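You operate a simulated robot arm through the tools that you are given. There is no shell and no other tool.

The job below is to be done with a simulated two-armed robot. You get a single attempt, and the scene is never put back.

TASK
Pick up the red sign with one hand, pass it to the other hand and put it on the seat of the posing stool.

It is judged by the outcome, as a careful person would: the job done as asked, and still so three seconds after it is handed in. It fails if anything else is knocked over, pushed out of place, dropped, spilled or broken.

THE ROBOT
Two 7-joint arms with two-finger parallel grippers on one trunk, on a base that moves. Base frame: it is fixed to the floor where the robot stands at the start and does not move with it; the origin is under the middle of the robot, x ahead of it, y to its left, z up. Readings come in mm, degrees, newtons and seconds.
The left shoulder is at the start at [30, 119, 985], the right one opposite. With the tool pointing down near the work surface each hand reaches from about 260 to 680 mm from the robot's upright axis, wherever it stands, measured 20 degrees to its own side. Places, roughly: seat of the posing stool (25x25 cm) [-1240, -160, 620]. Payload 3.43 kg a hand.
The tool frame of a hand sits at the grasp point between the pads (the TCP): z along the fingers, y along the line on which they close. The tips reach 30 mm beyond it. The gripper opens to 94 mm. The fingers are 28 mm wide and 10 mm thick; the gripper's body (50 by 96 mm) begins 55 mm behind the TCP.
Orientation is told as [roll, pitch, yaw] about the base's x, y, z axes, in that order, counted from this pose: with the fingers straight down and closing along the base's y, the tool's x points along the base's -x, its y along +y and its z along -z.

THE INTERFACE
- The arms move only by the tool play_rows. It takes "left_motion", "right_motion" or both (then of equal length, played together; a hand with none holds still); each is a list of rows, each a list of 7 numbers: the shift along the tool's x, y, z in mm, then the turn, a rotation vector about the tool's x, y, z in degrees, then the finger opening in mm, from 0 to 94. In form: [[tx, ty, tz, wx, wy, wz, claw], ...]. A call has 1 to 20 rows; each row is the pose to reach, as a shift and turn from the pose commanded when the call began, along the tool's axes at that moment. Each row takes 0.2 s and may step no farther than 50 mm and 8.6 degrees from the row before; otherwise, or with a gripper value out of range, the whole call is refused. Where a pose cannot be reached the arm comes as near as it can. A force on the tool above 40 N (or 10 N above the force at the start of the call, whichever is more), or a blocked arm, ends the call early, and 0.2 s more pass. The fingers move at their own pace (about 72 mm/s each) and stop on an object; they squeeze with about 37 N. The grip force told is the motor's: it shows also when the fingers shut on nothing. Time passes only in rows, and 0.2 s behind the last, so rows that repeat a pose let the fingers close. The reply holds the time, the measured pose of the TCP, the force on the tool along the base axes, the opening and the grip force, in the units named above and with some noise, with the torque about the TCP (base axes, N m) and any sound that the robot's microphone picked up.
- Cameras (640 x 400 px; columns grow to the right, rows downward): "scene" is now at [34, 7.6, 1676.6]; the picture's right is [0.10, -1.00, 0.00], its down [-0.88, -0.09, -0.47] and it looks along [0.47, 0.05, -0.88] (base axes); focal length 254 px, centre (320, 200). "left" rides on the left gripper at [76, -14, -103] in its tool frame; the picture's right is [0.18, 0.98, 0.00], its down [-0.75, 0.14, -0.64] and it looks along [-0.63, 0.12, 0.77] (tool axes); focal length 243 px, centre (320, 200). "right" rides on the right gripper at [76, 14, -102] in its tool frame; the picture's right is [-0.18, 0.98, 0.00], its down [-0.75, -0.14, -0.64] and it looks along [-0.63, -0.12, 0.77] (tool axes); focal length 243 px, centre (320, 200). There is no depth. A picture from a camera that has moved, and an enlarged one, comes with that camera's place and axes in the base frame and with its lens.
- get_image(camera): a new picture of that camera. The clock stands still meanwhile.
- lift_body(by): moves the trunk up (or, below 0, down) by that many mm; the arms and the scene camera ride with it, the base frame stays. It gives what a move gives, with no picture.
- roll_base(legs): drives the robot by 1 to 6 legs, each [ahead, turn to the left] in mm and degrees, along the robot's own axes; the way and the turn of a leg run together, so that a leg with both is an arc; at most 1500 mm and 180 degrees a leg. The arms and the cameras ride along, it lands a little off, and it stops where it bumps. It gives what a move gives.
- aim_head(pan, tilt): turns the head with the scene camera to pan (to the left, within 143 degrees either way) and tilt (down, from -29 to 69), counted from straight ahead of the robot. It gives what a move gives.
- inspect(camera, box): a new picture of the part [left, top, right, bottom] of that camera's present view, enlarged. The clock stands still meanwhile.
- finish_job(): hands the job in; it is judged then, once.

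Places have to be worked out from the pictures, the camera data and where the tool is seen. Open the grippers and draw the arms clear of the work before you hand the job in, unless the task says otherwise.

The tools are called by a JSON object that holds its "method" and its "body". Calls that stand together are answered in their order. play_rows: Moves the arms, as the interface text tells. Its arguments: {"type":"object","properties":{"left_motion":{"type":"array","items":{"type":"array","items":{"type":"number"}}},"right_motion":{"type":"array","items":{"type":"array","items":{"type":"number"}}}},"required":[]} The other tools are called the same way: lift_body (by) moves the trunk up or down; roll_base (legs) drives the base; aim_head (pan, tilt) turns the head that bears the scene camera; get_image (camera) takes a picture; inspect (camera, box) takes an enlarged picture of a part of a camera's view; finish_job () hands the job in.

At the start:

```text
t: 0.0
left_ee_pos: [402.9, 150.6, 1056.3]
left_orientation: [0.0, 0.0, 0.0]
left_contact_force: [-0.9, 0.2, 0.6]
left_wrist_torque: [0.02, 0.03, -0.02]
left_gripper_width: 94.0
left_grasp_force: 0.1
right_ee_pos: [384.9, -190.0, 1114.3]
right_orientation: [-0.1, 0.1, -0.1]
right_contact_force: [-0.4, 1.0, -0.2]
right_wrist_torque: [0.0, -0.01, 0.0]
right_gripper_width: 93.8
right_grasp_force: 0.0
trunk travel left (down, up): [-250.0, 160.0]
robot x, y, heading: [-1.7, 1.4, -0.2]
head pan, tilt (commanded): [5.6, 61.7]
```

scene: 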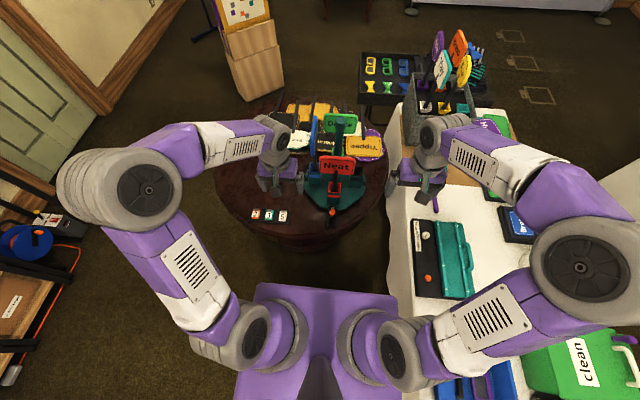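
right: 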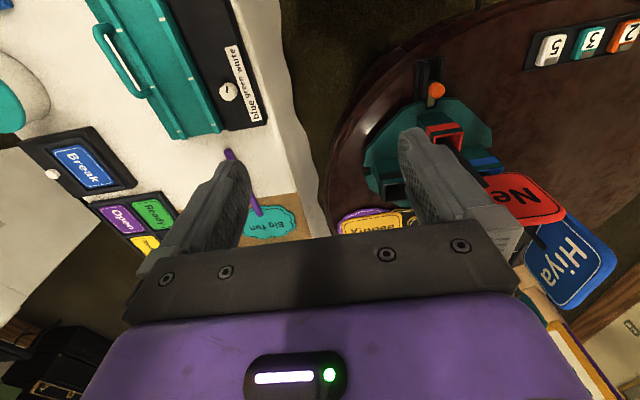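
left: 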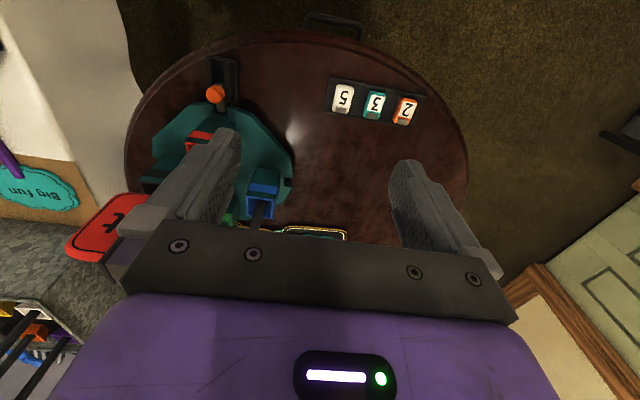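

The scene shows a teal stand on a round table with signs (a red "Neat" one, a blue "Hiya", a green one), plus more signs in a bin farther back. I'll enlarge these to understand the geometry.

{"method": "inspect", "body": {"camera": "scene", "box": [240, 90, 400, 240]}}

{"method": "inspect", "body": {"camera": "scene", "box": [350, 20, 510, 120]}}

{"method": "inspect", "body": {"camera": "right", "box": [320, 30, 640, 310]}}

{"method": "inspect", "body": {"camera": "left", "box": [60, 40, 400, 270]}}

```text
2.67 times, centred on (320, 165) of scene
camera zoom: at [34.0, 7.6, 1676.6], right [0.1, -1.0, 0.0], down [-0.88, -0.09, -0.47], along [0.47, 0.05, -0.88], focal length 677 px, centre (320, 293)
```

zoom: 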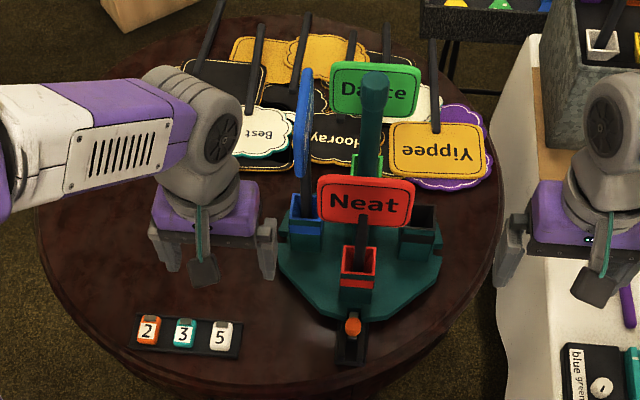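

```text
4.00 times, centred on (430, 70) of scene
camera zoom: at [34.0, 7.6, 1676.6], right [0.1, -1.0, 0.0], down [-0.88, -0.09, -0.47], along [0.47, 0.05, -0.88], focal length 1016 px, centre (-120, 720)
```

zoom: 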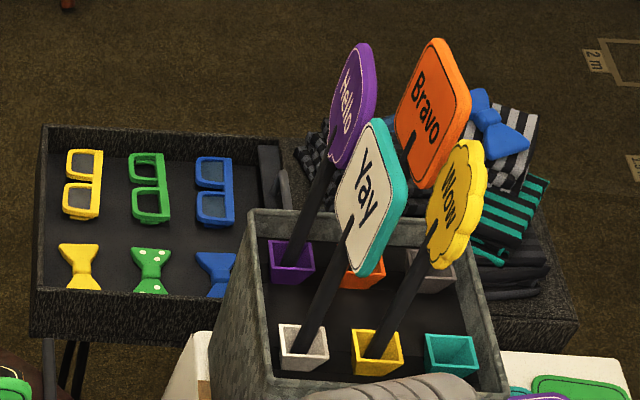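

```text
1.43 times, centred on (480, 170) of right
camera zoom: at [307.3, -176.7, 1217.2], right [0.18, 0.98, 0.0], down [0.75, -0.14, 0.64], along [0.63, -0.12, -0.77], focal length 347 px, centre (91, 243)
```

zoom: 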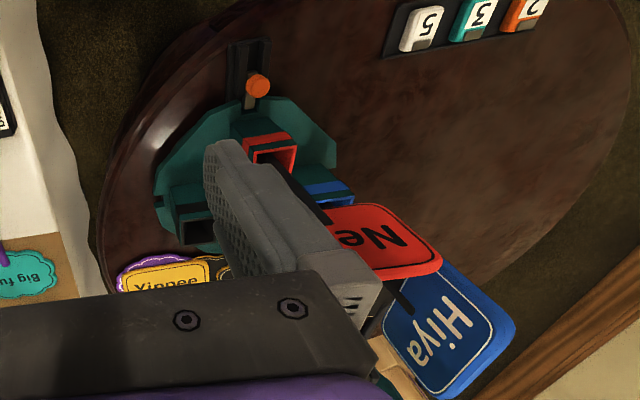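

```text
1.74 times, centred on (230, 155) of left
camera zoom: at [327.3, 136.2, 1159.9], right [-0.18, 0.98, 0.0], down [0.75, 0.14, 0.64], along [0.63, 0.12, -0.77], focal length 422 px, centre (476, 278)
```

zoom: 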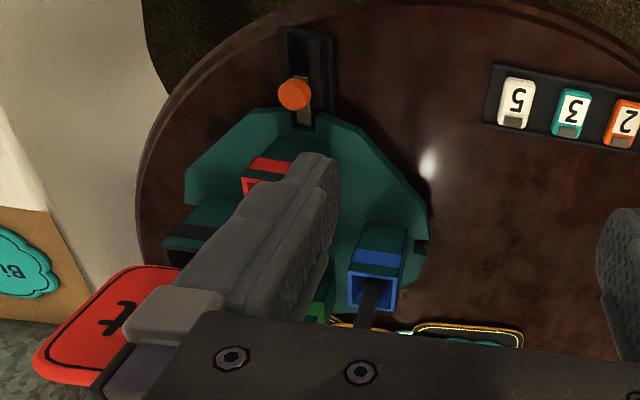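

The red sign "Neat" looks to be a vertical plate around [541, 0, 978], about 115 wide and 85 tall, on a stick standing in a red socket. Before touching anything I'll look around with the head to map the stool and the obstacles.

{"method": "aim_head", "body": {"pan": 143, "tilt": 30}}

{"method": "get_image", "body": {"camera": "scene"}}

{"method": "aim_head", "body": {"pan": -143, "tilt": 30}}

{"method": "get_image", "body": {"camera": "scene"}}

{"method": "aim_head", "body": {"pan": -70, "tilt": 45}}

{"method": "get_image", "body": {"camera": "scene"}}

{"method": "aim_head", "body": {"pan": 70, "tilt": 45}}

{"method": "get_image", "body": {"camera": "scene"}}

{"method": "aim_head", "body": {"pan": 0, "tilt": 50}}

{"method": "get_image", "body": {"camera": "scene"}}

```text
t: 2.2
left_ee_pos: [402.5, 150.7, 1057.1]
left_orientation: [0.0, 0.1, 0.0]
left_contact_force: [0.7, -1.1, 0.1]
left_wrist_torque: [0.0, 0.01, 0.01]
left_gripper_width: 93.8
left_grasp_force: 0.0
right_ee_pos: [383.6, -190.8, 1113.7]
right_orientation: [0.0, 0.0, 0.1]
right_contact_force: [0.4, 0.3, -0.5]
right_wrist_torque: [0.01, -0.01, 0.04]
right_gripper_width: 93.7
right_grasp_force: 0.1
trunk travel left (down, up): [-250.0, 160.0]
robot x, y, heading: [1.8, -4.4, -0.1]
head pan, tilt (commanded): [143.0, 30.0]
```

```text
taken
camera scene: at [-102.6, 55.8, 1720.7], right [0.6, 0.8, 0.0], down [0.4, -0.3, -0.87], along [-0.69, 0.52, -0.5], focal length 254 px, centre (320, 200)
```

scene: 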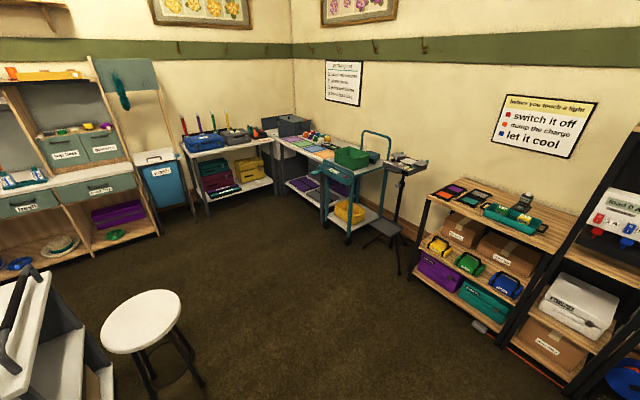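

```text
t: 6.1
left_ee_pos: [402.1, 149.3, 1056.0]
left_orientation: [0.0, 0.0, -0.1]
left_contact_force: [-0.2, 1.1, -0.1]
left_wrist_torque: [0.0, -0.02, -0.01]
left_gripper_width: 94.0
left_grasp_force: 0.0
right_ee_pos: [383.5, -190.4, 1114.0]
right_orientation: [0.0, 0.1, 0.0]
right_contact_force: [0.3, 0.3, 0.3]
right_wrist_torque: [0.01, 0.0, -0.01]
right_gripper_width: 93.9
right_grasp_force: 0.1
trunk travel left (down, up): [-250.0, 160.0]
robot x, y, heading: [0.8, 1.5, -0.0]
head pan, tilt (commanded): [-143.0, 30.0]
```

```text
taken
camera scene: at [-102.6, -53.2, 1720.7], right [-0.6, 0.8, 0.0], down [0.4, 0.3, -0.87], along [-0.69, -0.52, -0.5], focal length 254 px, centre (320, 200)
```

scene: 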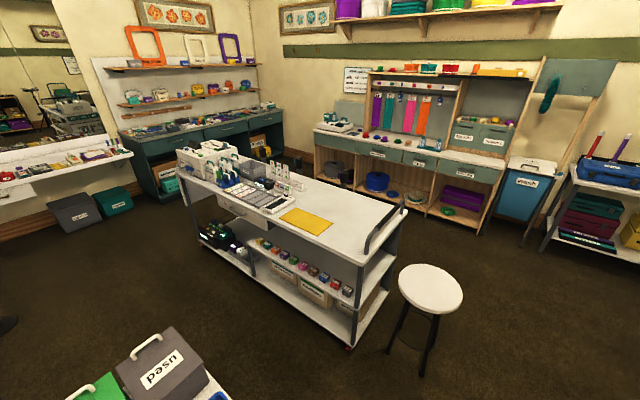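

```text
t: 7.6
left_ee_pos: [402.0, 150.1, 1057.7]
left_orientation: [-0.1, 0.0, 0.0]
left_contact_force: [1.3, 0.1, 0.5]
left_wrist_torque: [0.0, 0.02, 0.03]
left_gripper_width: 94.1
left_grasp_force: 0.2
right_ee_pos: [384.9, -191.9, 1113.6]
right_orientation: [-0.1, 0.0, 0.0]
right_contact_force: [0.2, 0.3, -0.4]
right_wrist_torque: [-0.01, -0.01, -0.03]
right_gripper_width: 94.0
right_grasp_force: 0.0
trunk travel left (down, up): [-250.0, 160.0]
robot x, y, heading: [-0.6, -2.3, 0.1]
head pan, tilt (commanded): [-70.0, 45.0]
```

```text
taken
camera scene: at [-2.7, -75.1, 1698.1], right [-0.94, -0.34, 0.0], down [-0.24, 0.66, -0.71], along [0.24, -0.66, -0.71], focal length 254 px, centre (320, 200)
```

scene: 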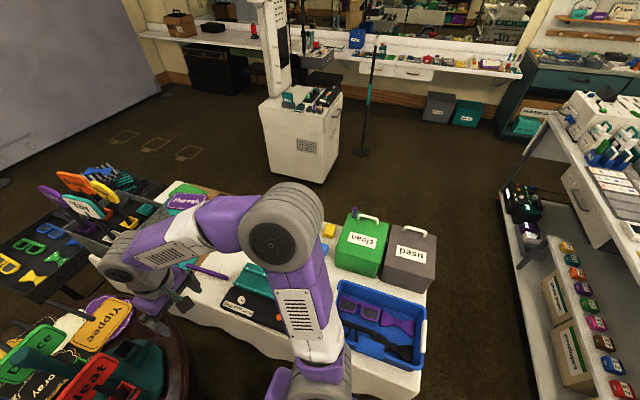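

```text
t: 9.8
left_ee_pos: [402.6, 150.3, 1056.4]
left_orientation: [0.0, 0.0, 0.0]
left_contact_force: [-0.2, 0.1, 0.0]
left_wrist_torque: [-0.02, 0.01, 0.02]
left_gripper_width: 93.9
left_grasp_force: 0.0
right_ee_pos: [384.3, -191.4, 1114.0]
right_orientation: [-0.1, 0.0, 0.0]
right_contact_force: [-0.2, -0.4, -0.6]
right_wrist_torque: [0.01, -0.01, 0.01]
right_gripper_width: 93.7
right_grasp_force: 0.0
trunk travel left (down, up): [-250.0, 160.0]
robot x, y, heading: [2.3, 1.2, -0.1]
head pan, tilt (commanded): [70.0, 45.0]
```

```text
taken
camera scene: at [-2.5, 77.7, 1698.1], right [0.94, -0.34, 0.0], down [-0.24, -0.66, -0.71], along [0.24, 0.66, -0.71], focal length 254 px, centre (320, 200)
```

scene: 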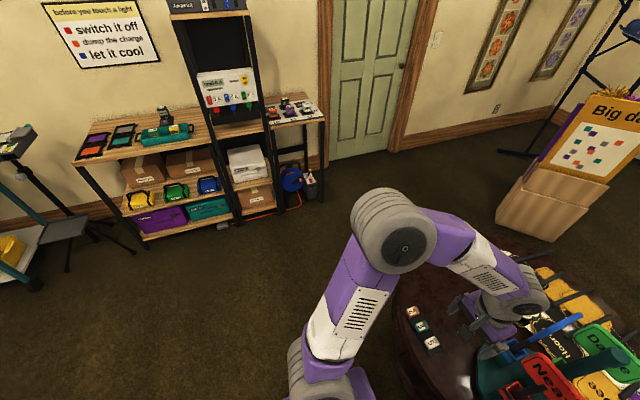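

```text
t: 11.2
left_ee_pos: [402.1, 151.0, 1056.8]
left_orientation: [0.0, 0.0, -0.1]
left_contact_force: [-0.2, 0.7, -1.1]
left_wrist_torque: [0.01, -0.01, 0.0]
left_gripper_width: 93.9
left_grasp_force: 0.0
right_ee_pos: [384.4, -191.1, 1114.1]
right_orientation: [0.1, -0.1, 0.0]
right_contact_force: [-0.4, 0.1, 0.3]
right_wrist_torque: [-0.02, 0.01, 0.0]
right_gripper_width: 94.2
right_grasp_force: 0.1
trunk travel left (down, up): [-250.0, 160.0]
robot x, y, heading: [0.3, -2.0, 0.2]
head pan, tilt (commanded): [0.0, 50.0]
```

```text
taken
camera scene: at [46.6, 1.4, 1691.1], right [0.0, -1.0, 0.0], down [-0.77, 0.0, -0.64], along [0.64, 0.0, -0.77], focal length 254 px, centre (320, 200)
```

scene: 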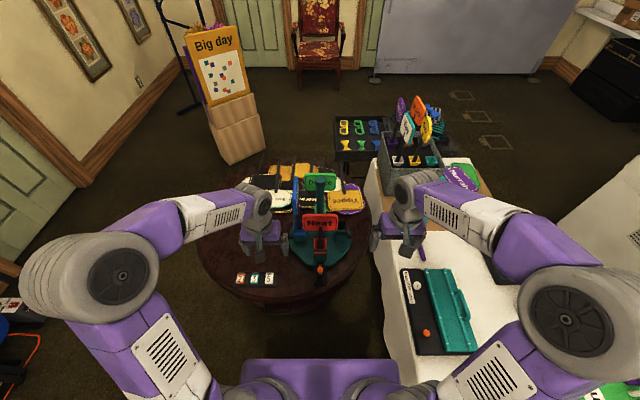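

Space to the left and behind is free; the white table hugs the robot's right side, and the stool (round seat) stands behind with a cart on its -y side, so I want the right hand to do the placing and the left hand to pick. I raise the left hand and turn it so that the fingers close along base x (across the sign's thickness).

{"method": "play_rows", "body": {"left_motion": [[0, 0, -8, 0, 0, 7.5, 94], [0, 0, -16, 0, 0, 15, 90], [0, 0, -24, 0, 0, 22.5, 85], [0, 0, -32, 0, 0, 30, 80], [0, 0, -40, 0, 0, 37.5, 75], [0, 0, -48, 0, 0, 45, 70], [0, 0, -56, 0, 0, 52.5, 65], [0, 0, -64, 0, 0, 60, 60], [0, 0, -72, 0, 0, 67.5, 60], [0, 0, -80, 0, 0, 75, 60], [0, 0, -88, 0, 0, 82.5, 60], [0, 0, -96, 0, 0, 90, 60], [0, 0, -96, 0, 0, 90, 60]]}}

{"method": "get_image", "body": {"camera": "scene"}}

{"method": "get_image", "body": {"camera": "left"}}

{"method": "get_image", "body": {"camera": "right"}}

```text
t: 14.0
left_ee_pos: [402.5, 150.1, 1153.9]
left_orientation: [0.0, 0.0, -90.0]
left_contact_force: [-0.8, -0.7, 0.3]
left_wrist_torque: [-0.02, 0.02, -0.03]
left_gripper_width: 59.9
left_grasp_force: 0.1
right_ee_pos: [384.4, -191.0, 1115.1]
right_orientation: [0.0, 0.0, 0.0]
right_contact_force: [0.3, 0.1, 0.4]
right_wrist_torque: [-0.01, 0.02, 0.02]
right_gripper_width: 94.0
right_grasp_force: 0.1
trunk travel left (down, up): [-250.0, 160.0]
robot x, y, heading: [2.5, -1.5, -0.3]
head pan, tilt (commanded): [0.0, 50.0]
```

```text
taken
camera scene: at [46.7, 1.3, 1691.1], right [0.0, -1.0, 0.0], down [-0.77, 0.0, -0.64], along [0.64, 0.0, -0.77], focal length 254 px, centre (320, 200)
```

scene: 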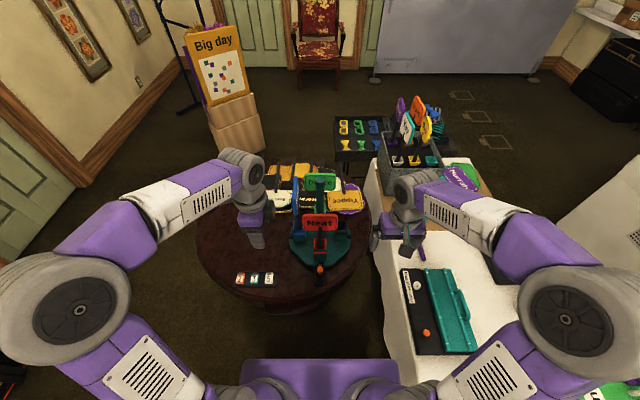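

```text
taken
camera left: at [389.3, 226.7, 1256.2], right [0.98, 0.18, 0.0], down [0.14, -0.75, 0.64], along [0.12, -0.63, -0.77], focal length 243 px, centre (320, 200)
```

left: 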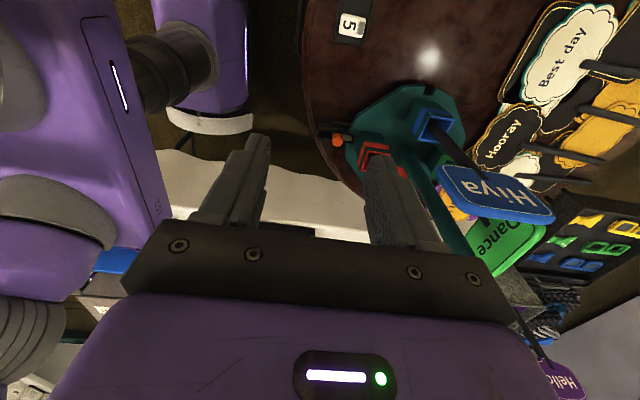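

```text
taken
camera right: at [307.3, -176.7, 1217.2], right [0.18, 0.98, 0.0], down [0.75, -0.14, 0.64], along [0.63, -0.12, -0.77], focal length 243 px, centre (320, 200)
```

right: 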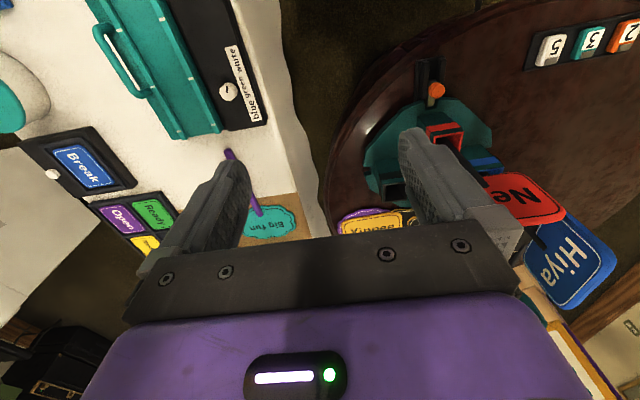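

The turn went as commanded. I'll zoom in on the carousel from the scene camera to refine the sign's position and check the latch and post.

{"method": "inspect", "body": {"camera": "scene", "box": [270, 160, 370, 290]}}

{"method": "inspect", "body": {"camera": "left", "box": [300, 60, 580, 280]}}

```text
3.08 times, centred on (320, 225) of scene
camera zoom: at [46.7, 1.3, 1691.1], right [0.0, -1.0, 0.0], down [-0.77, 0.0, -0.64], along [0.64, 0.0, -0.77], focal length 782 px, centre (320, 123)
```

zoom: 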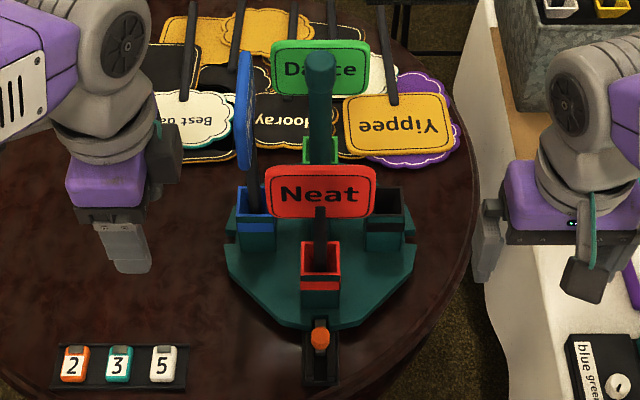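

```text
1.82 times, centred on (440, 170) of left
camera zoom: at [389.3, 226.7, 1256.2], right [0.98, 0.18, 0.0], down [0.14, -0.75, 0.64], along [0.12, -0.63, -0.77], focal length 441 px, centre (102, 254)
```

zoom: 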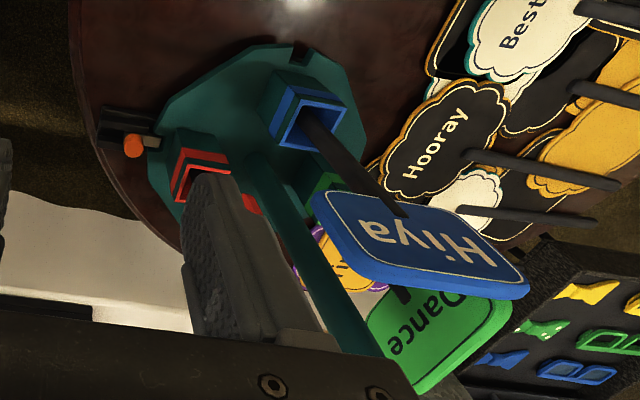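

The latch rod just engages the carousel disc, so the sign should lift straight out. I move the left hand above the sign at about [541, 0, 1154] to check alignment with the left camera.

{"method": "play_rows", "body": {"left_motion": [[-20, 18, 0, 0, 0, 0, 60], [-40, 36, 0, 0, 0, 0, 60], [-60, 54, 0, 0, 0, 0, 60], [-80, 72, 0, 0, 0, 0, 60], [-100, 90, 0, 0, 0, 0, 60], [-120, 108, 0, 0, 0, 0, 60], [-140, 126, 0, 0, 0, 0, 60], [-150, 138, 0, 0, 0, 0, 60], [-150, 138, 0, 0, 0, 0, 60]]}}

{"method": "get_image", "body": {"camera": "left"}}

{"method": "get_image", "body": {"camera": "right"}}

{"method": "get_image", "body": {"camera": "scene"}}

```text
t: 16.0
left_ee_pos: [542.7, -0.2, 1153.3]
left_orientation: [0.0, 0.0, -90.0]
left_contact_force: [0.4, -0.1, -0.6]
left_wrist_torque: [-0.02, 0.01, -0.02]
left_gripper_width: 59.9
left_grasp_force: 0.1
right_ee_pos: [384.5, -191.3, 1113.9]
right_orientation: [-0.1, -0.1, 0.0]
right_contact_force: [0.4, -0.1, 0.2]
right_wrist_torque: [-0.01, 0.02, 0.02]
right_gripper_width: 94.0
right_grasp_force: 0.0
trunk travel left (down, up): [-250.0, 160.0]
robot x, y, heading: [5.3, 1.7, -0.0]
head pan, tilt (commanded): [0.0, 50.0]
```

```text
taken
camera left: at [528.2, 76.4, 1256.3], right [0.98, 0.18, 0.0], down [0.14, -0.75, 0.64], along [0.12, -0.63, -0.77], focal length 243 px, centre (320, 200)
```

left: 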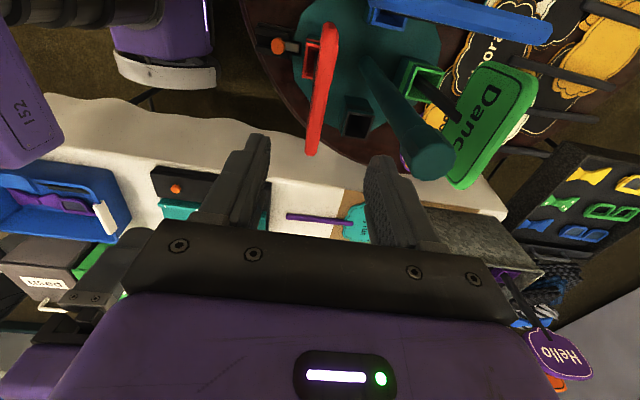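

```text
taken
camera right: at [307.0, -176.5, 1217.3], right [0.18, 0.98, 0.0], down [0.75, -0.14, 0.64], along [0.63, -0.12, -0.77], focal length 243 px, centre (320, 200)
```

right: 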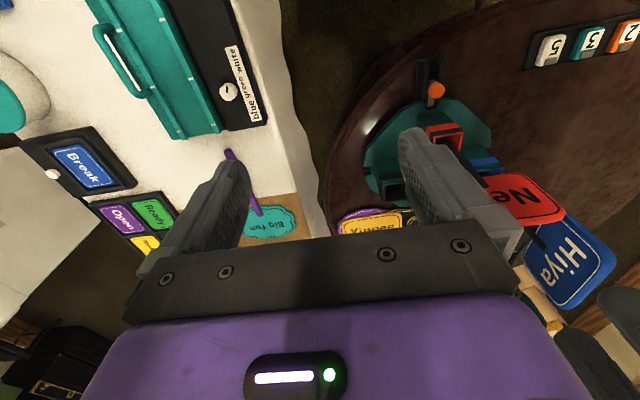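

```text
taken
camera scene: at [46.3, 1.6, 1691.2], right [0.0, -1.0, 0.0], down [-0.77, 0.0, -0.64], along [0.64, 0.0, -0.77], focal length 254 px, centre (320, 200)
```

scene: 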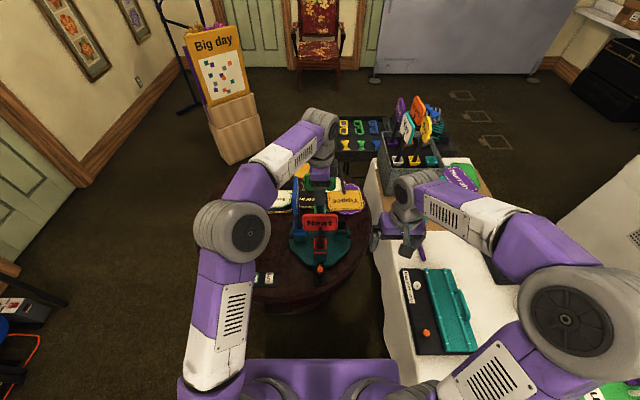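

The red plate is seen edge-on between the fingers in the left view. I'll zoom in to measure its top edge.

{"method": "inspect", "body": {"camera": "left", "box": [240, 0, 480, 190]}}

```text
2.11 times, centred on (360, 95) of left
camera zoom: at [528.2, 76.4, 1256.3], right [0.98, 0.18, 0.0], down [0.14, -0.75, 0.64], along [0.12, -0.63, -0.77], focal length 511 px, centre (236, 421)
```

zoom: 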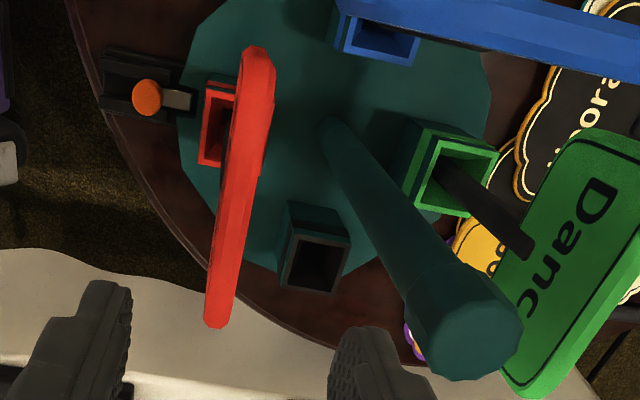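

The plate's top edge is at x≈541.7, y from −57 to +62, z≈1020, centred between the fingers; the post (x≈627, top z≈1090) leaves about 16 mm to the gripper body. I descend so that the fingertips straddle the top ~28 mm of the plate.

{"method": "play_rows", "body": {"left_motion": [[0, 0, 20, 0, 0, 0, 60], [0, 0, 40, 0, 0, 0, 60], [0, 0, 60, 0, 0, 0, 60], [0, 0, 80, 0, 0, 0, 60], [0, 0, 95, 0, 0, 0, 60], [0, 0, 105, 0, 0, 0, 60], [0, 0, 110, 0, 0, 0, 60], [0, 0, 110, 0, 0, 0, 60]]}}

{"method": "get_image", "body": {"camera": "left"}}

{"method": "inspect", "body": {"camera": "scene", "box": [270, 140, 390, 290]}}

{"method": "inspect", "body": {"camera": "right", "box": [400, 80, 640, 330]}}

```text
t: 17.8
left_ee_pos: [538.6, 0.2, 1043.8]
left_orientation: [0.1, -0.1, -90.0]
left_contact_force: [-0.2, 0.7, 0.1]
left_wrist_torque: [0.02, 0.03, 0.01]
left_gripper_width: 60.1
left_grasp_force: 0.0
right_ee_pos: [384.5, -191.5, 1113.4]
right_orientation: [0.0, 0.0, -0.1]
right_contact_force: [0.2, -1.0, -0.2]
right_wrist_torque: [0.02, 0.01, 0.01]
right_gripper_width: 93.9
right_grasp_force: 0.0
trunk travel left (down, up): [-250.0, 160.0]
robot x, y, heading: [1.6, -3.1, -0.1]
head pan, tilt (commanded): [0.0, 50.0]
```

```text
taken
camera left: at [526.3, 77.0, 1146.6], right [0.98, 0.18, 0.0], down [0.14, -0.75, 0.64], along [0.12, -0.63, -0.77], focal length 243 px, centre (320, 200)
```

left: 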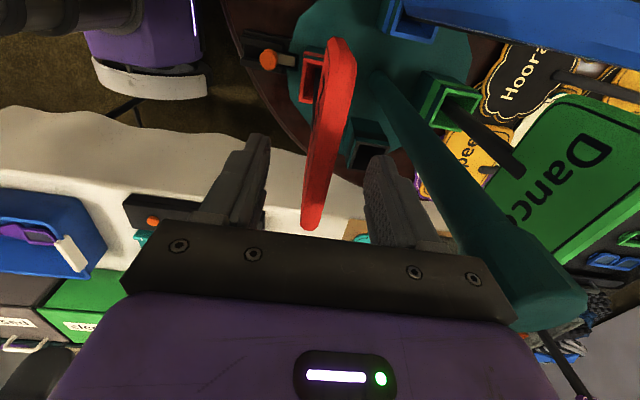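

```text
2.67 times, centred on (330, 215) of scene
camera zoom: at [46.6, 1.3, 1691.1], right [0.0, -1.0, 0.0], down [-0.77, 0.0, -0.64], along [0.64, 0.0, -0.77], focal length 677 px, centre (293, 160)
```

zoom: 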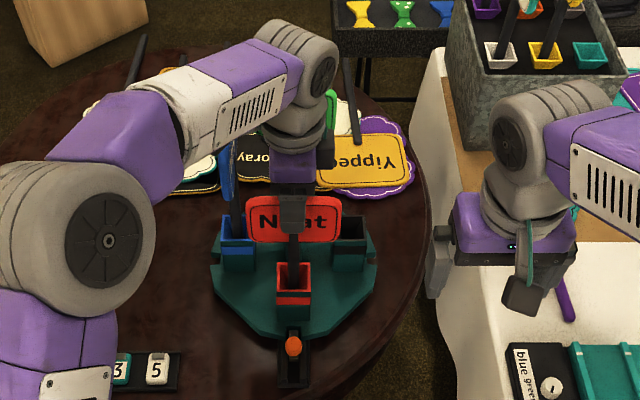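

```text
1.60 times, centred on (520, 205) of right
camera zoom: at [307.3, -176.7, 1217.2], right [0.18, 0.98, 0.0], down [0.75, -0.14, 0.64], along [0.63, -0.12, -0.77], focal length 388 px, centre (0, 192)
```

zoom: 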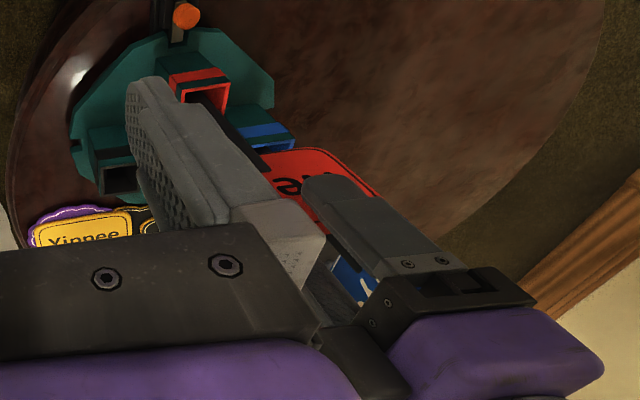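

The plate is nicely between the fingers; it seems yawed ~3° and centred at x≈541. I descend 26 mm more with a small yaw correction, then close the fingers.

{"method": "play_rows", "body": {"left_motion": [[0, 1, 9, 0, 0, -1, 60], [0, 1.5, 18, 0, 0, -2, 60], [0, 2, 26, 0, 0, -3, 60], [0, 2, 26, 0, 0, -3, 60], [0, 2, 26, 0, 0, -3, 40], [0, 2, 26, 0, 0, -3, 25], [0, 2, 26, 0, 0, -3, 10], [0, 2, 26, 0, 0, -3, 0], [0, 2, 26, 0, 0, -3, 0], [0, 2, 26, 0, 0, -3, 0]]}}

{"method": "get_image", "body": {"camera": "left"}}

{"method": "inspect", "body": {"camera": "scene", "box": [270, 140, 390, 290]}}

```text
t: 20.0
left_ee_pos: [543.2, 1.2, 1019.1]
left_orientation: [0.0, 0.0, -87.0]
left_contact_force: [0.1, 0.4, -1.0]
left_wrist_torque: [0.01, 0.02, -0.01]
left_gripper_width: 16.5
left_grasp_force: 37.1
right_ee_pos: [384.5, -190.9, 1113.5]
right_orientation: [-0.1, 0.0, 0.0]
right_contact_force: [0.2, -0.8, 0.3]
right_wrist_torque: [-0.02, 0.01, -0.02]
right_gripper_width: 94.0
right_grasp_force: 0.0
trunk travel left (down, up): [-250.0, 160.0]
robot x, y, heading: [-3.0, 1.0, 0.1]
head pan, tilt (commanded): [0.0, 50.0]
```

```text
taken
camera left: at [525.1, 75.7, 1120.7], right [0.97, 0.24, 0.0], down [0.18, -0.75, 0.64], along [0.15, -0.62, -0.77], focal length 243 px, centre (320, 200)
```

left: 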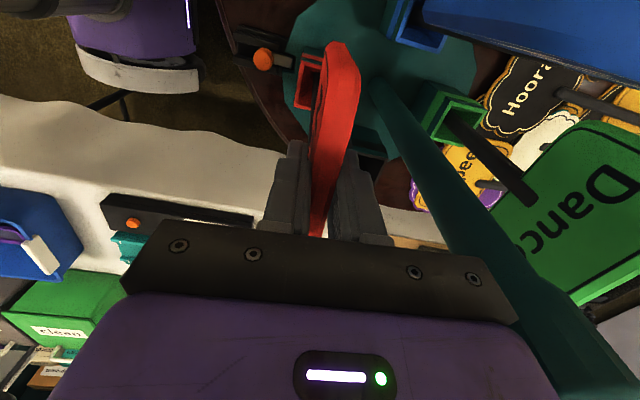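

```text
2.67 times, centred on (330, 215) of scene
camera zoom: at [46.7, 1.3, 1691.1], right [0.0, -1.0, 0.0], down [-0.77, 0.0, -0.64], along [0.64, 0.0, -0.77], focal length 677 px, centre (293, 160)
```

zoom: 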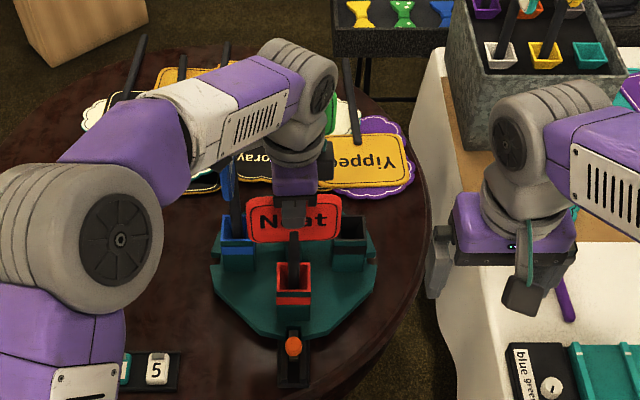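

The plate is held (width 16.5 mm, 37 N). I lift straight up slowly and watch the forces.

{"method": "play_rows", "body": {"left_motion": [[0, 0, -5, 0, 0, 0, 0], [0, 0, -12, 0, 0, 0, 0], [0, 0, -20, 0, 0, 0, 0], [0, 0, -28, 0, 0, 0, 0], [0, 0, -36, 0, 0, 0, 0], [0, 0, -44, 0, 0, 0, 0], [0, 0, -52, 0, 0, 0, 0], [0, 0, -60, 0, 0, 0, 0], [0, 0, -60, 0, 0, 0, 0]]}}

{"method": "get_image", "body": {"camera": "left"}}

{"method": "inspect", "body": {"camera": "scene", "box": [270, 140, 390, 290]}}

{"method": "inspect", "body": {"camera": "right", "box": [400, 80, 640, 330]}}

```text
t: 22.0
left_ee_pos: [542.2, 1.1, 1077.9]
left_orientation: [0.0, 0.0, -86.9]
left_contact_force: [-0.6, -0.2, -0.2]
left_wrist_torque: [-0.01, -0.01, 0.0]
left_gripper_width: 16.4
left_grasp_force: 36.6
right_ee_pos: [384.1, -191.3, 1113.7]
right_orientation: [0.0, 0.0, 0.1]
right_contact_force: [-0.3, -0.3, -0.3]
right_wrist_torque: [0.0, 0.02, -0.01]
right_gripper_width: 94.0
right_grasp_force: 0.1
trunk travel left (down, up): [-250.0, 160.0]
robot x, y, heading: [-0.6, 1.9, -0.0]
head pan, tilt (commanded): [0.0, 50.0]
```

```text
taken
camera left: at [525.7, 75.8, 1180.1], right [0.97, 0.23, 0.0], down [0.18, -0.75, 0.64], along [0.15, -0.62, -0.77], focal length 243 px, centre (320, 200)
```

left: 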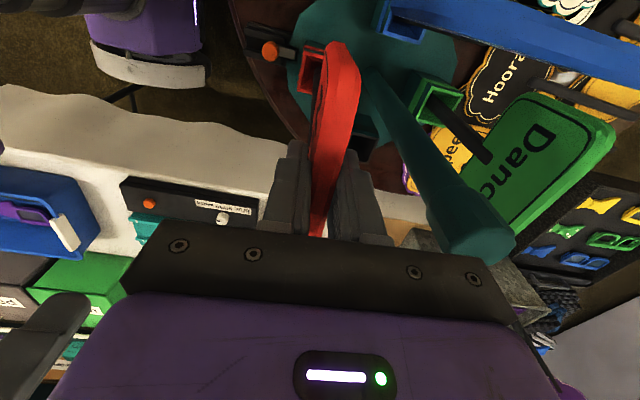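

```text
2.67 times, centred on (330, 215) of scene
camera zoom: at [46.8, 1.3, 1691.1], right [0.0, -1.0, 0.0], down [-0.77, 0.0, -0.64], along [0.64, 0.0, -0.77], focal length 677 px, centre (293, 160)
```

zoom: 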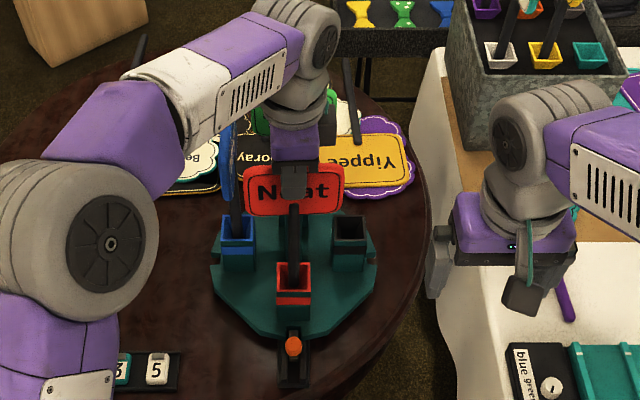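

```text
1.60 times, centred on (520, 205) of right
camera zoom: at [307.4, -176.7, 1217.2], right [0.18, 0.98, 0.0], down [0.75, -0.14, 0.64], along [0.63, -0.12, -0.77], focal length 388 px, centre (0, 192)
```

zoom: 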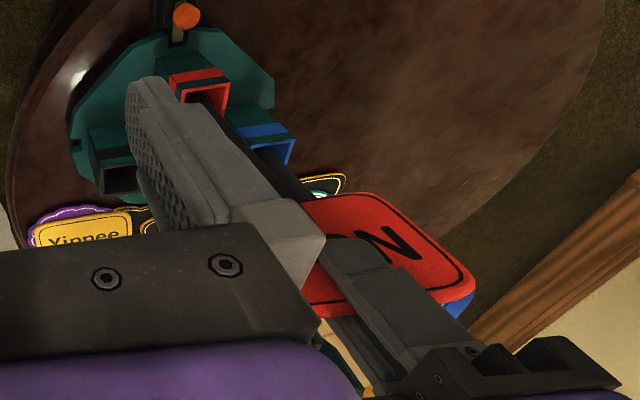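

The sign rises freely with no resistance; the stick is still partly in the socket. I keep lifting straight up.

{"method": "play_rows", "body": {"left_motion": [[0, 0, -10, 0, 0, 0, 0], [0, 0, -20, 0, 0, 0, 0], [0, 0, -30, 0, 0, 0, 0], [0, 0, -40, 0, 0, 0, 0], [0, 0, -50, 0, 0, 0, 0], [0, 0, -60, 0, 0, 0, 0], [0, 0, -70, 0, 0, 0, 0], [0, 0, -80, 0, 0, 0, 0], [0, 0, -90, 0, 0, 0, 0], [0, 0, -90, 0, 0, 0, 0]]}}

{"method": "get_image", "body": {"camera": "scene"}}

{"method": "inspect", "body": {"camera": "scene", "box": [270, 120, 390, 290]}}

{"method": "get_image", "body": {"camera": "right"}}

```text
t: 24.2
left_ee_pos: [542.9, 0.8, 1165.7]
left_orientation: [-0.1, 0.0, -86.9]
left_contact_force: [-0.8, -0.2, -0.3]
left_wrist_torque: [0.01, 0.02, 0.01]
left_gripper_width: 16.8
left_grasp_force: 37.1
right_ee_pos: [384.5, -190.5, 1114.2]
right_orientation: [0.1, 0.0, 0.0]
right_contact_force: [-0.4, 0.1, -0.5]
right_wrist_torque: [0.0, -0.02, -0.03]
right_gripper_width: 94.0
right_grasp_force: 0.1
trunk travel left (down, up): [-250.0, 160.0]
robot x, y, heading: [-1.2, 1.4, -0.0]
head pan, tilt (commanded): [0.0, 50.0]
```

```text
taken
camera scene: at [46.7, 1.3, 1691.1], right [0.0, -1.0, 0.0], down [-0.77, 0.0, -0.64], along [0.64, 0.0, -0.77], focal length 254 px, centre (320, 200)
```

scene: 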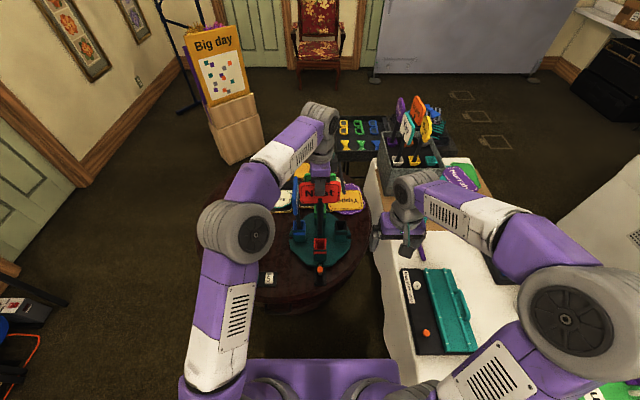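

```text
2.35 times, centred on (330, 205) of scene
camera zoom: at [46.7, 1.3, 1691.1], right [0.0, -1.0, 0.0], down [-0.77, 0.0, -0.64], along [0.64, 0.0, -0.77], focal length 598 px, centre (296, 188)
```

zoom: 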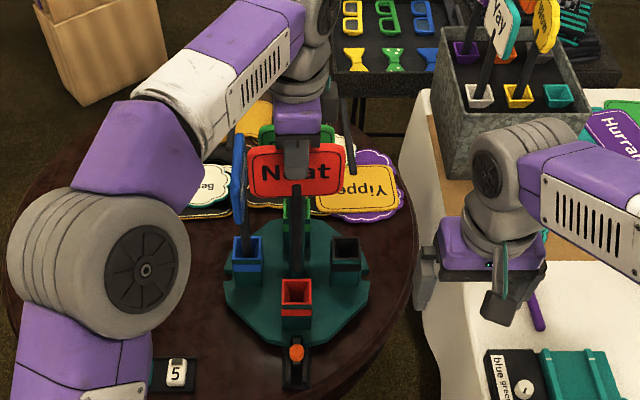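

```text
taken
camera right: at [307.4, -176.7, 1217.2], right [0.18, 0.98, 0.0], down [0.75, -0.14, 0.64], along [0.63, -0.12, -0.77], focal length 243 px, centre (320, 200)
```

right: 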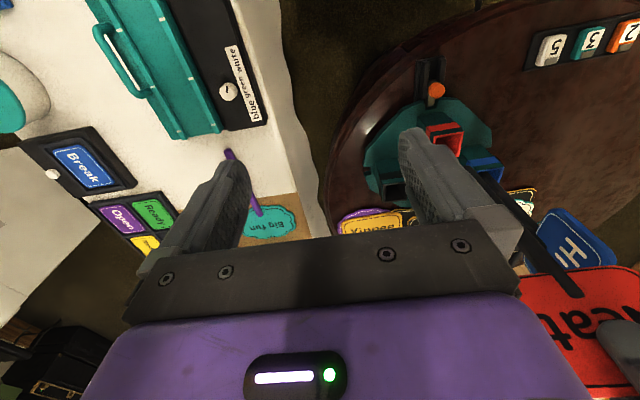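

The stick's bottom end appears at or just above the socket rim (z≈850–885). I lift another 60 mm to be sure it's clear before moving sideways.

{"method": "play_rows", "body": {"left_motion": [[0, 0, -10, 0, 0, 0, 0], [0, 0, -20, 0, 0, 0, 0], [0, 0, -30, 0, 0, 0, 0], [0, 0, -40, 0, 0, 0, 0], [0, 0, -50, 0, 0, 0, 0], [0, 0, -60, 0, 0, 0, 0], [0, 0, -60, 0, 0, 0, 0]]}}

{"method": "inspect", "body": {"camera": "scene", "box": [270, 120, 390, 290]}}

{"method": "get_image", "body": {"camera": "left"}}

```text
t: 25.8
left_ee_pos: [541.9, 1.7, 1226.3]
left_orientation: [0.0, 0.0, -87.1]
left_contact_force: [0.1, 0.0, -0.6]
left_wrist_torque: [0.0, 0.04, 0.03]
left_gripper_width: 16.6
left_grasp_force: 37.3
right_ee_pos: [385.0, -189.7, 1112.7]
right_orientation: [0.0, 0.1, 0.0]
right_contact_force: [0.5, 0.5, 1.8]
right_wrist_torque: [-0.02, 0.01, -0.02]
right_gripper_width: 93.9
right_grasp_force: 0.1
trunk travel left (down, up): [-250.0, 160.0]
robot x, y, heading: [1.3, -0.1, 0.0]
head pan, tilt (commanded): [0.0, 50.0]
```

```text
2.35 times, centred on (330, 205) of scene
camera zoom: at [46.7, 1.5, 1691.1], right [0.0, -1.0, 0.0], down [-0.77, 0.0, -0.64], along [0.64, 0.0, -0.77], focal length 598 px, centre (296, 188)
```

zoom: 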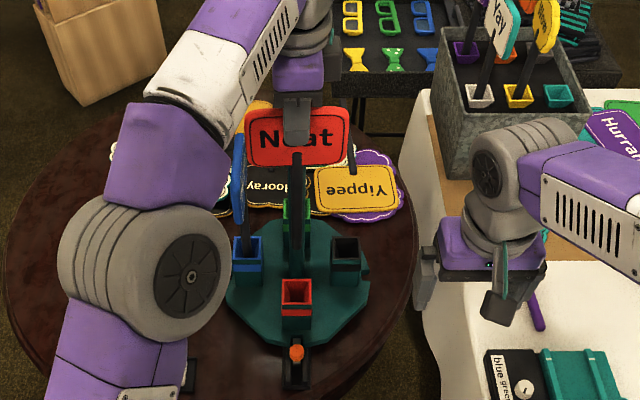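

```text
taken
camera left: at [524.8, 76.1, 1329.7], right [0.97, 0.23, 0.0], down [0.18, -0.75, 0.64], along [0.15, -0.62, -0.77], focal length 243 px, centre (320, 200)
```

left: 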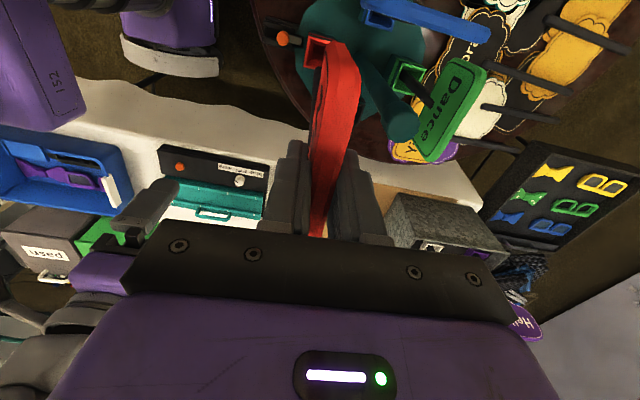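

The sign is well above the socket now. I'll zoom to find the stick's lower end and its attachment.

{"method": "inspect", "body": {"camera": "scene", "box": [295, 160, 345, 240]}}

{"method": "get_image", "body": {"camera": "right"}}

```text
5.00 times, centred on (320, 200) of scene
camera zoom: at [46.7, 1.5, 1691.1], right [0.0, -1.0, 0.0], down [-0.77, 0.0, -0.64], along [0.64, 0.0, -0.77], focal length 1270 px, centre (320, 200)
```

zoom: 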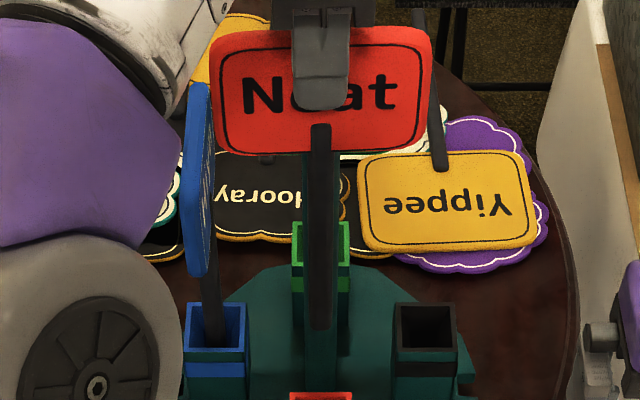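

```text
taken
camera right: at [307.3, -176.6, 1217.2], right [0.18, 0.98, 0.0], down [0.75, -0.14, 0.64], along [0.63, -0.12, -0.77], focal length 243 px, centre (320, 200)
```

right: 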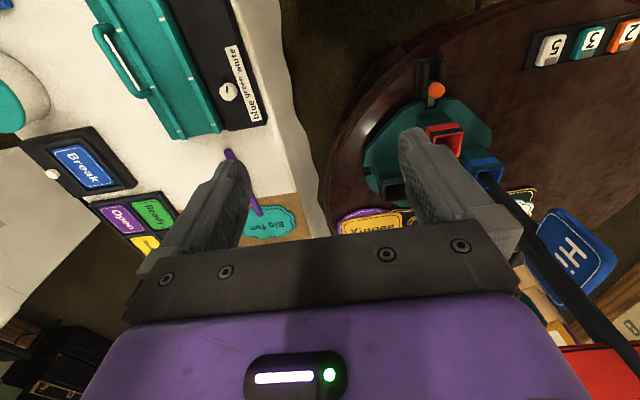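

The stick (≈14 mm wide, on the plate's front face) reaches from the plate bottom at z≈1144 down to z≈967. I bring the sign a little toward the robot (to ≈[490, −20]) squared up, and at the same time turn the right hand so its fingers point ahead (+x) off to the side.

{"method": "play_rows", "body": {"left_motion": [[-1.5, -4, 0, 0, 0, 0.3, 0], [-3, -8, 0, 0, 0, 0.5, 0], [-4.5, -12, 0, 0, 0, 0.8, 0], [-6, -16, 0, 0, 0, 1, 0], [-7.5, -20, 0, 0, 0, 1.3, 0], [-9, -24, 0, 0, 0, 1.5, 0], [-10.5, -28, 0, 0, 0, 1.8, 0], [-12, -32, 0, 0, 0, 2, 0], [-13.5, -36, 0, 0, 0, 2.3, 0], [-15, -40, 0, 0, 0, 2.5, 0], [-16.5, -46, 0, 0, 0, 2.8, 0], [-18, -53, 0, 0, 0, 3, 0], [-18, -53, 0, 0, 0, 3, 0]], "right_motion": [[-4, 0, 1, 0, -7.5, 0, 94], [-8, 0, 2, 0, -15, 0, 94], [-12, 0, 3, 0, -22.5, 0, 94], [-16, 0, 4, 0, -30, 0, 94], [-20, 0, 5, 0, -37.5, 0, 94], [-24, 0, 6, 0, -45, 0, 94], [-28, 0, 7, 0, -52.5, 0, 94], [-32, 0, 8, 0, -60, 0, 94], [-36, 0, 9, 0, -67.5, 0, 94], [-40, 0, 10, 0, -75, 0, 94], [-43, 0, 12, 0, -82.5, 0, 94], [-45, 0, 14, 0, -90, 0, 94], [-45, 0, 14, 0, -90, 0, 94]]}}

{"method": "get_image", "body": {"camera": "scene"}}

{"method": "get_image", "body": {"camera": "right"}}

{"method": "get_image", "body": {"camera": "left"}}

```text
t: 28.6
left_ee_pos: [492.4, -19.8, 1226.8]
left_orientation: [-0.2, 0.0, -90.0]
left_contact_force: [0.7, -0.6, -0.2]
left_wrist_torque: [-0.01, -0.01, 0.02]
left_gripper_width: 16.6
left_grasp_force: 36.9
right_ee_pos: [473.4, -183.4, 1095.4]
right_orientation: [-4.4, -74.5, 6.5]
right_contact_force: [0.7, -0.4, -0.2]
right_wrist_torque: [-0.05, 0.02, -0.01]
right_gripper_width: 93.6
right_grasp_force: 0.0
right hand out of reach, approached as far as the arm can: row 7, 8, 9, 10, 11, 12, 13
trunk travel left (down, up): [-250.0, 160.0]
robot x, y, heading: [-1.3, -1.3, -0.1]
head pan, tilt (commanded): [0.0, 50.0]
```

```text
taken
camera scene: at [47.9, 0.7, 1691.1], right [0.0, -1.0, 0.0], down [-0.77, 0.0, -0.64], along [0.64, 0.0, -0.77], focal length 254 px, centre (320, 200)
```

scene: 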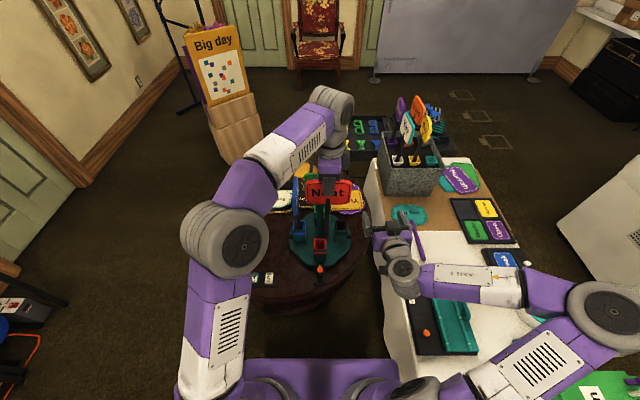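

```text
taken
camera right: at [353.3, -174.9, 1049.3], right [0.01, 0.99, 0.16], down [-0.41, -0.14, 0.9], along [0.91, -0.07, 0.41], focal length 243 px, centre (320, 200)
```

right: 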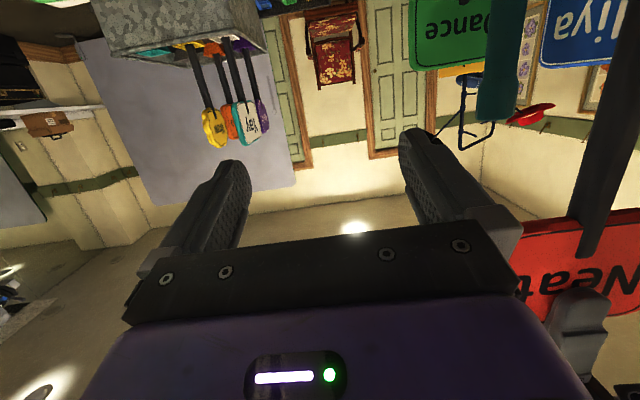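

```text
taken
camera left: at [478.5, 55.1, 1329.3], right [0.98, 0.18, 0.0], down [0.14, -0.75, 0.64], along [0.12, -0.63, -0.77], focal length 243 px, centre (320, 200)
```

left: 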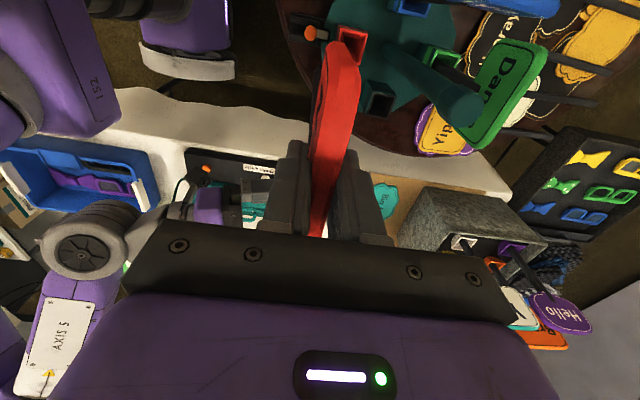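

The right hand can't get fully horizontal there (it stopped at pitch −74.5°). A handover with both hands yawed +40° suits both arms better, so I rotate the sign to face the right shoulder and yaw the right hand 40° left in place.

{"method": "play_rows", "body": {"left_motion": [[0, 0, 0, 0, 0, -7, 0], [0, 0, 0, 0, 0, -14, 0], [0, 0, 0, 0, 0, -21, 0], [0, 0, 0, 0, 0, -28, 0], [0, 0, 0, 0, 0, -35, 0], [0, 0, 0, 0, 0, -40, 0], [0, 0, 0, 0, 0, -40, 0]], "right_motion": [[0, 0, -4, -7, 0, 0, 94], [0, 0, -8, -14, 0, 0, 94], [0, 0, -12, -21, 0, 0, 94], [0, 0, -16, -28, 0, 0, 94], [0, 0, -20, -35, 0, 0, 94], [0, 0, -20, -40, 0, 0, 94], [0, 0, -20, -40, 0, 0, 94]]}}

{"method": "get_image", "body": {"camera": "scene"}}

{"method": "get_image", "body": {"camera": "right"}}

```text
t: 30.2
left_ee_pos: [490.1, -20.9, 1227.5]
left_orientation: [0.0, 0.0, -49.9]
left_contact_force: [0.0, -0.2, -0.6]
left_wrist_torque: [0.0, 0.02, -0.01]
left_gripper_width: 16.4
left_grasp_force: 36.6
right_ee_pos: [453.5, -183.7, 1102.8]
right_orientation: [35.6, -74.5, 6.6]
right_contact_force: [0.3, -0.7, 0.5]
right_wrist_torque: [0.0, -0.03, 0.0]
right_gripper_width: 93.8
right_grasp_force: 0.0
trunk travel left (down, up): [-250.0, 160.0]
robot x, y, heading: [-2.5, -0.5, 0.1]
head pan, tilt (commanded): [0.0, 50.0]
```

```text
taken
camera scene: at [46.5, 1.1, 1691.1], right [0.0, -1.0, 0.0], down [-0.77, 0.0, -0.64], along [0.64, 0.0, -0.77], focal length 254 px, centre (320, 200)
```

scene: 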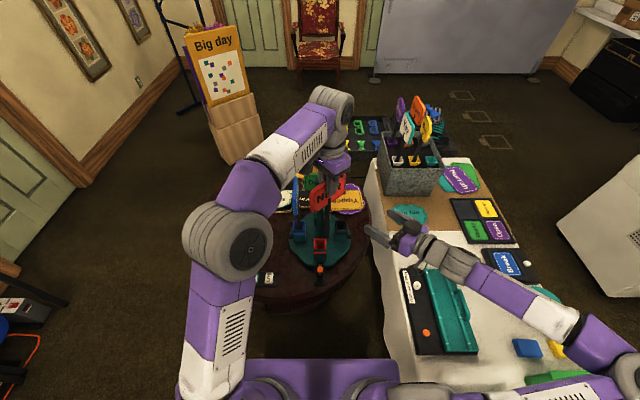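

```text
taken
camera right: at [349.5, -243.1, 1053.6], right [-0.59, 0.74, 0.33], down [-0.17, -0.51, 0.84], along [0.79, 0.44, 0.42], focal length 243 px, centre (320, 200)
```

right: 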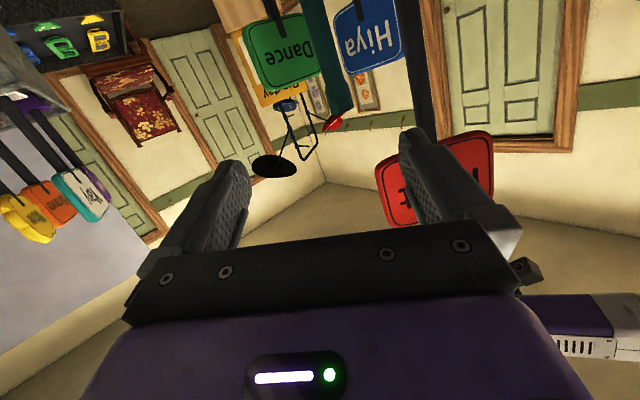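

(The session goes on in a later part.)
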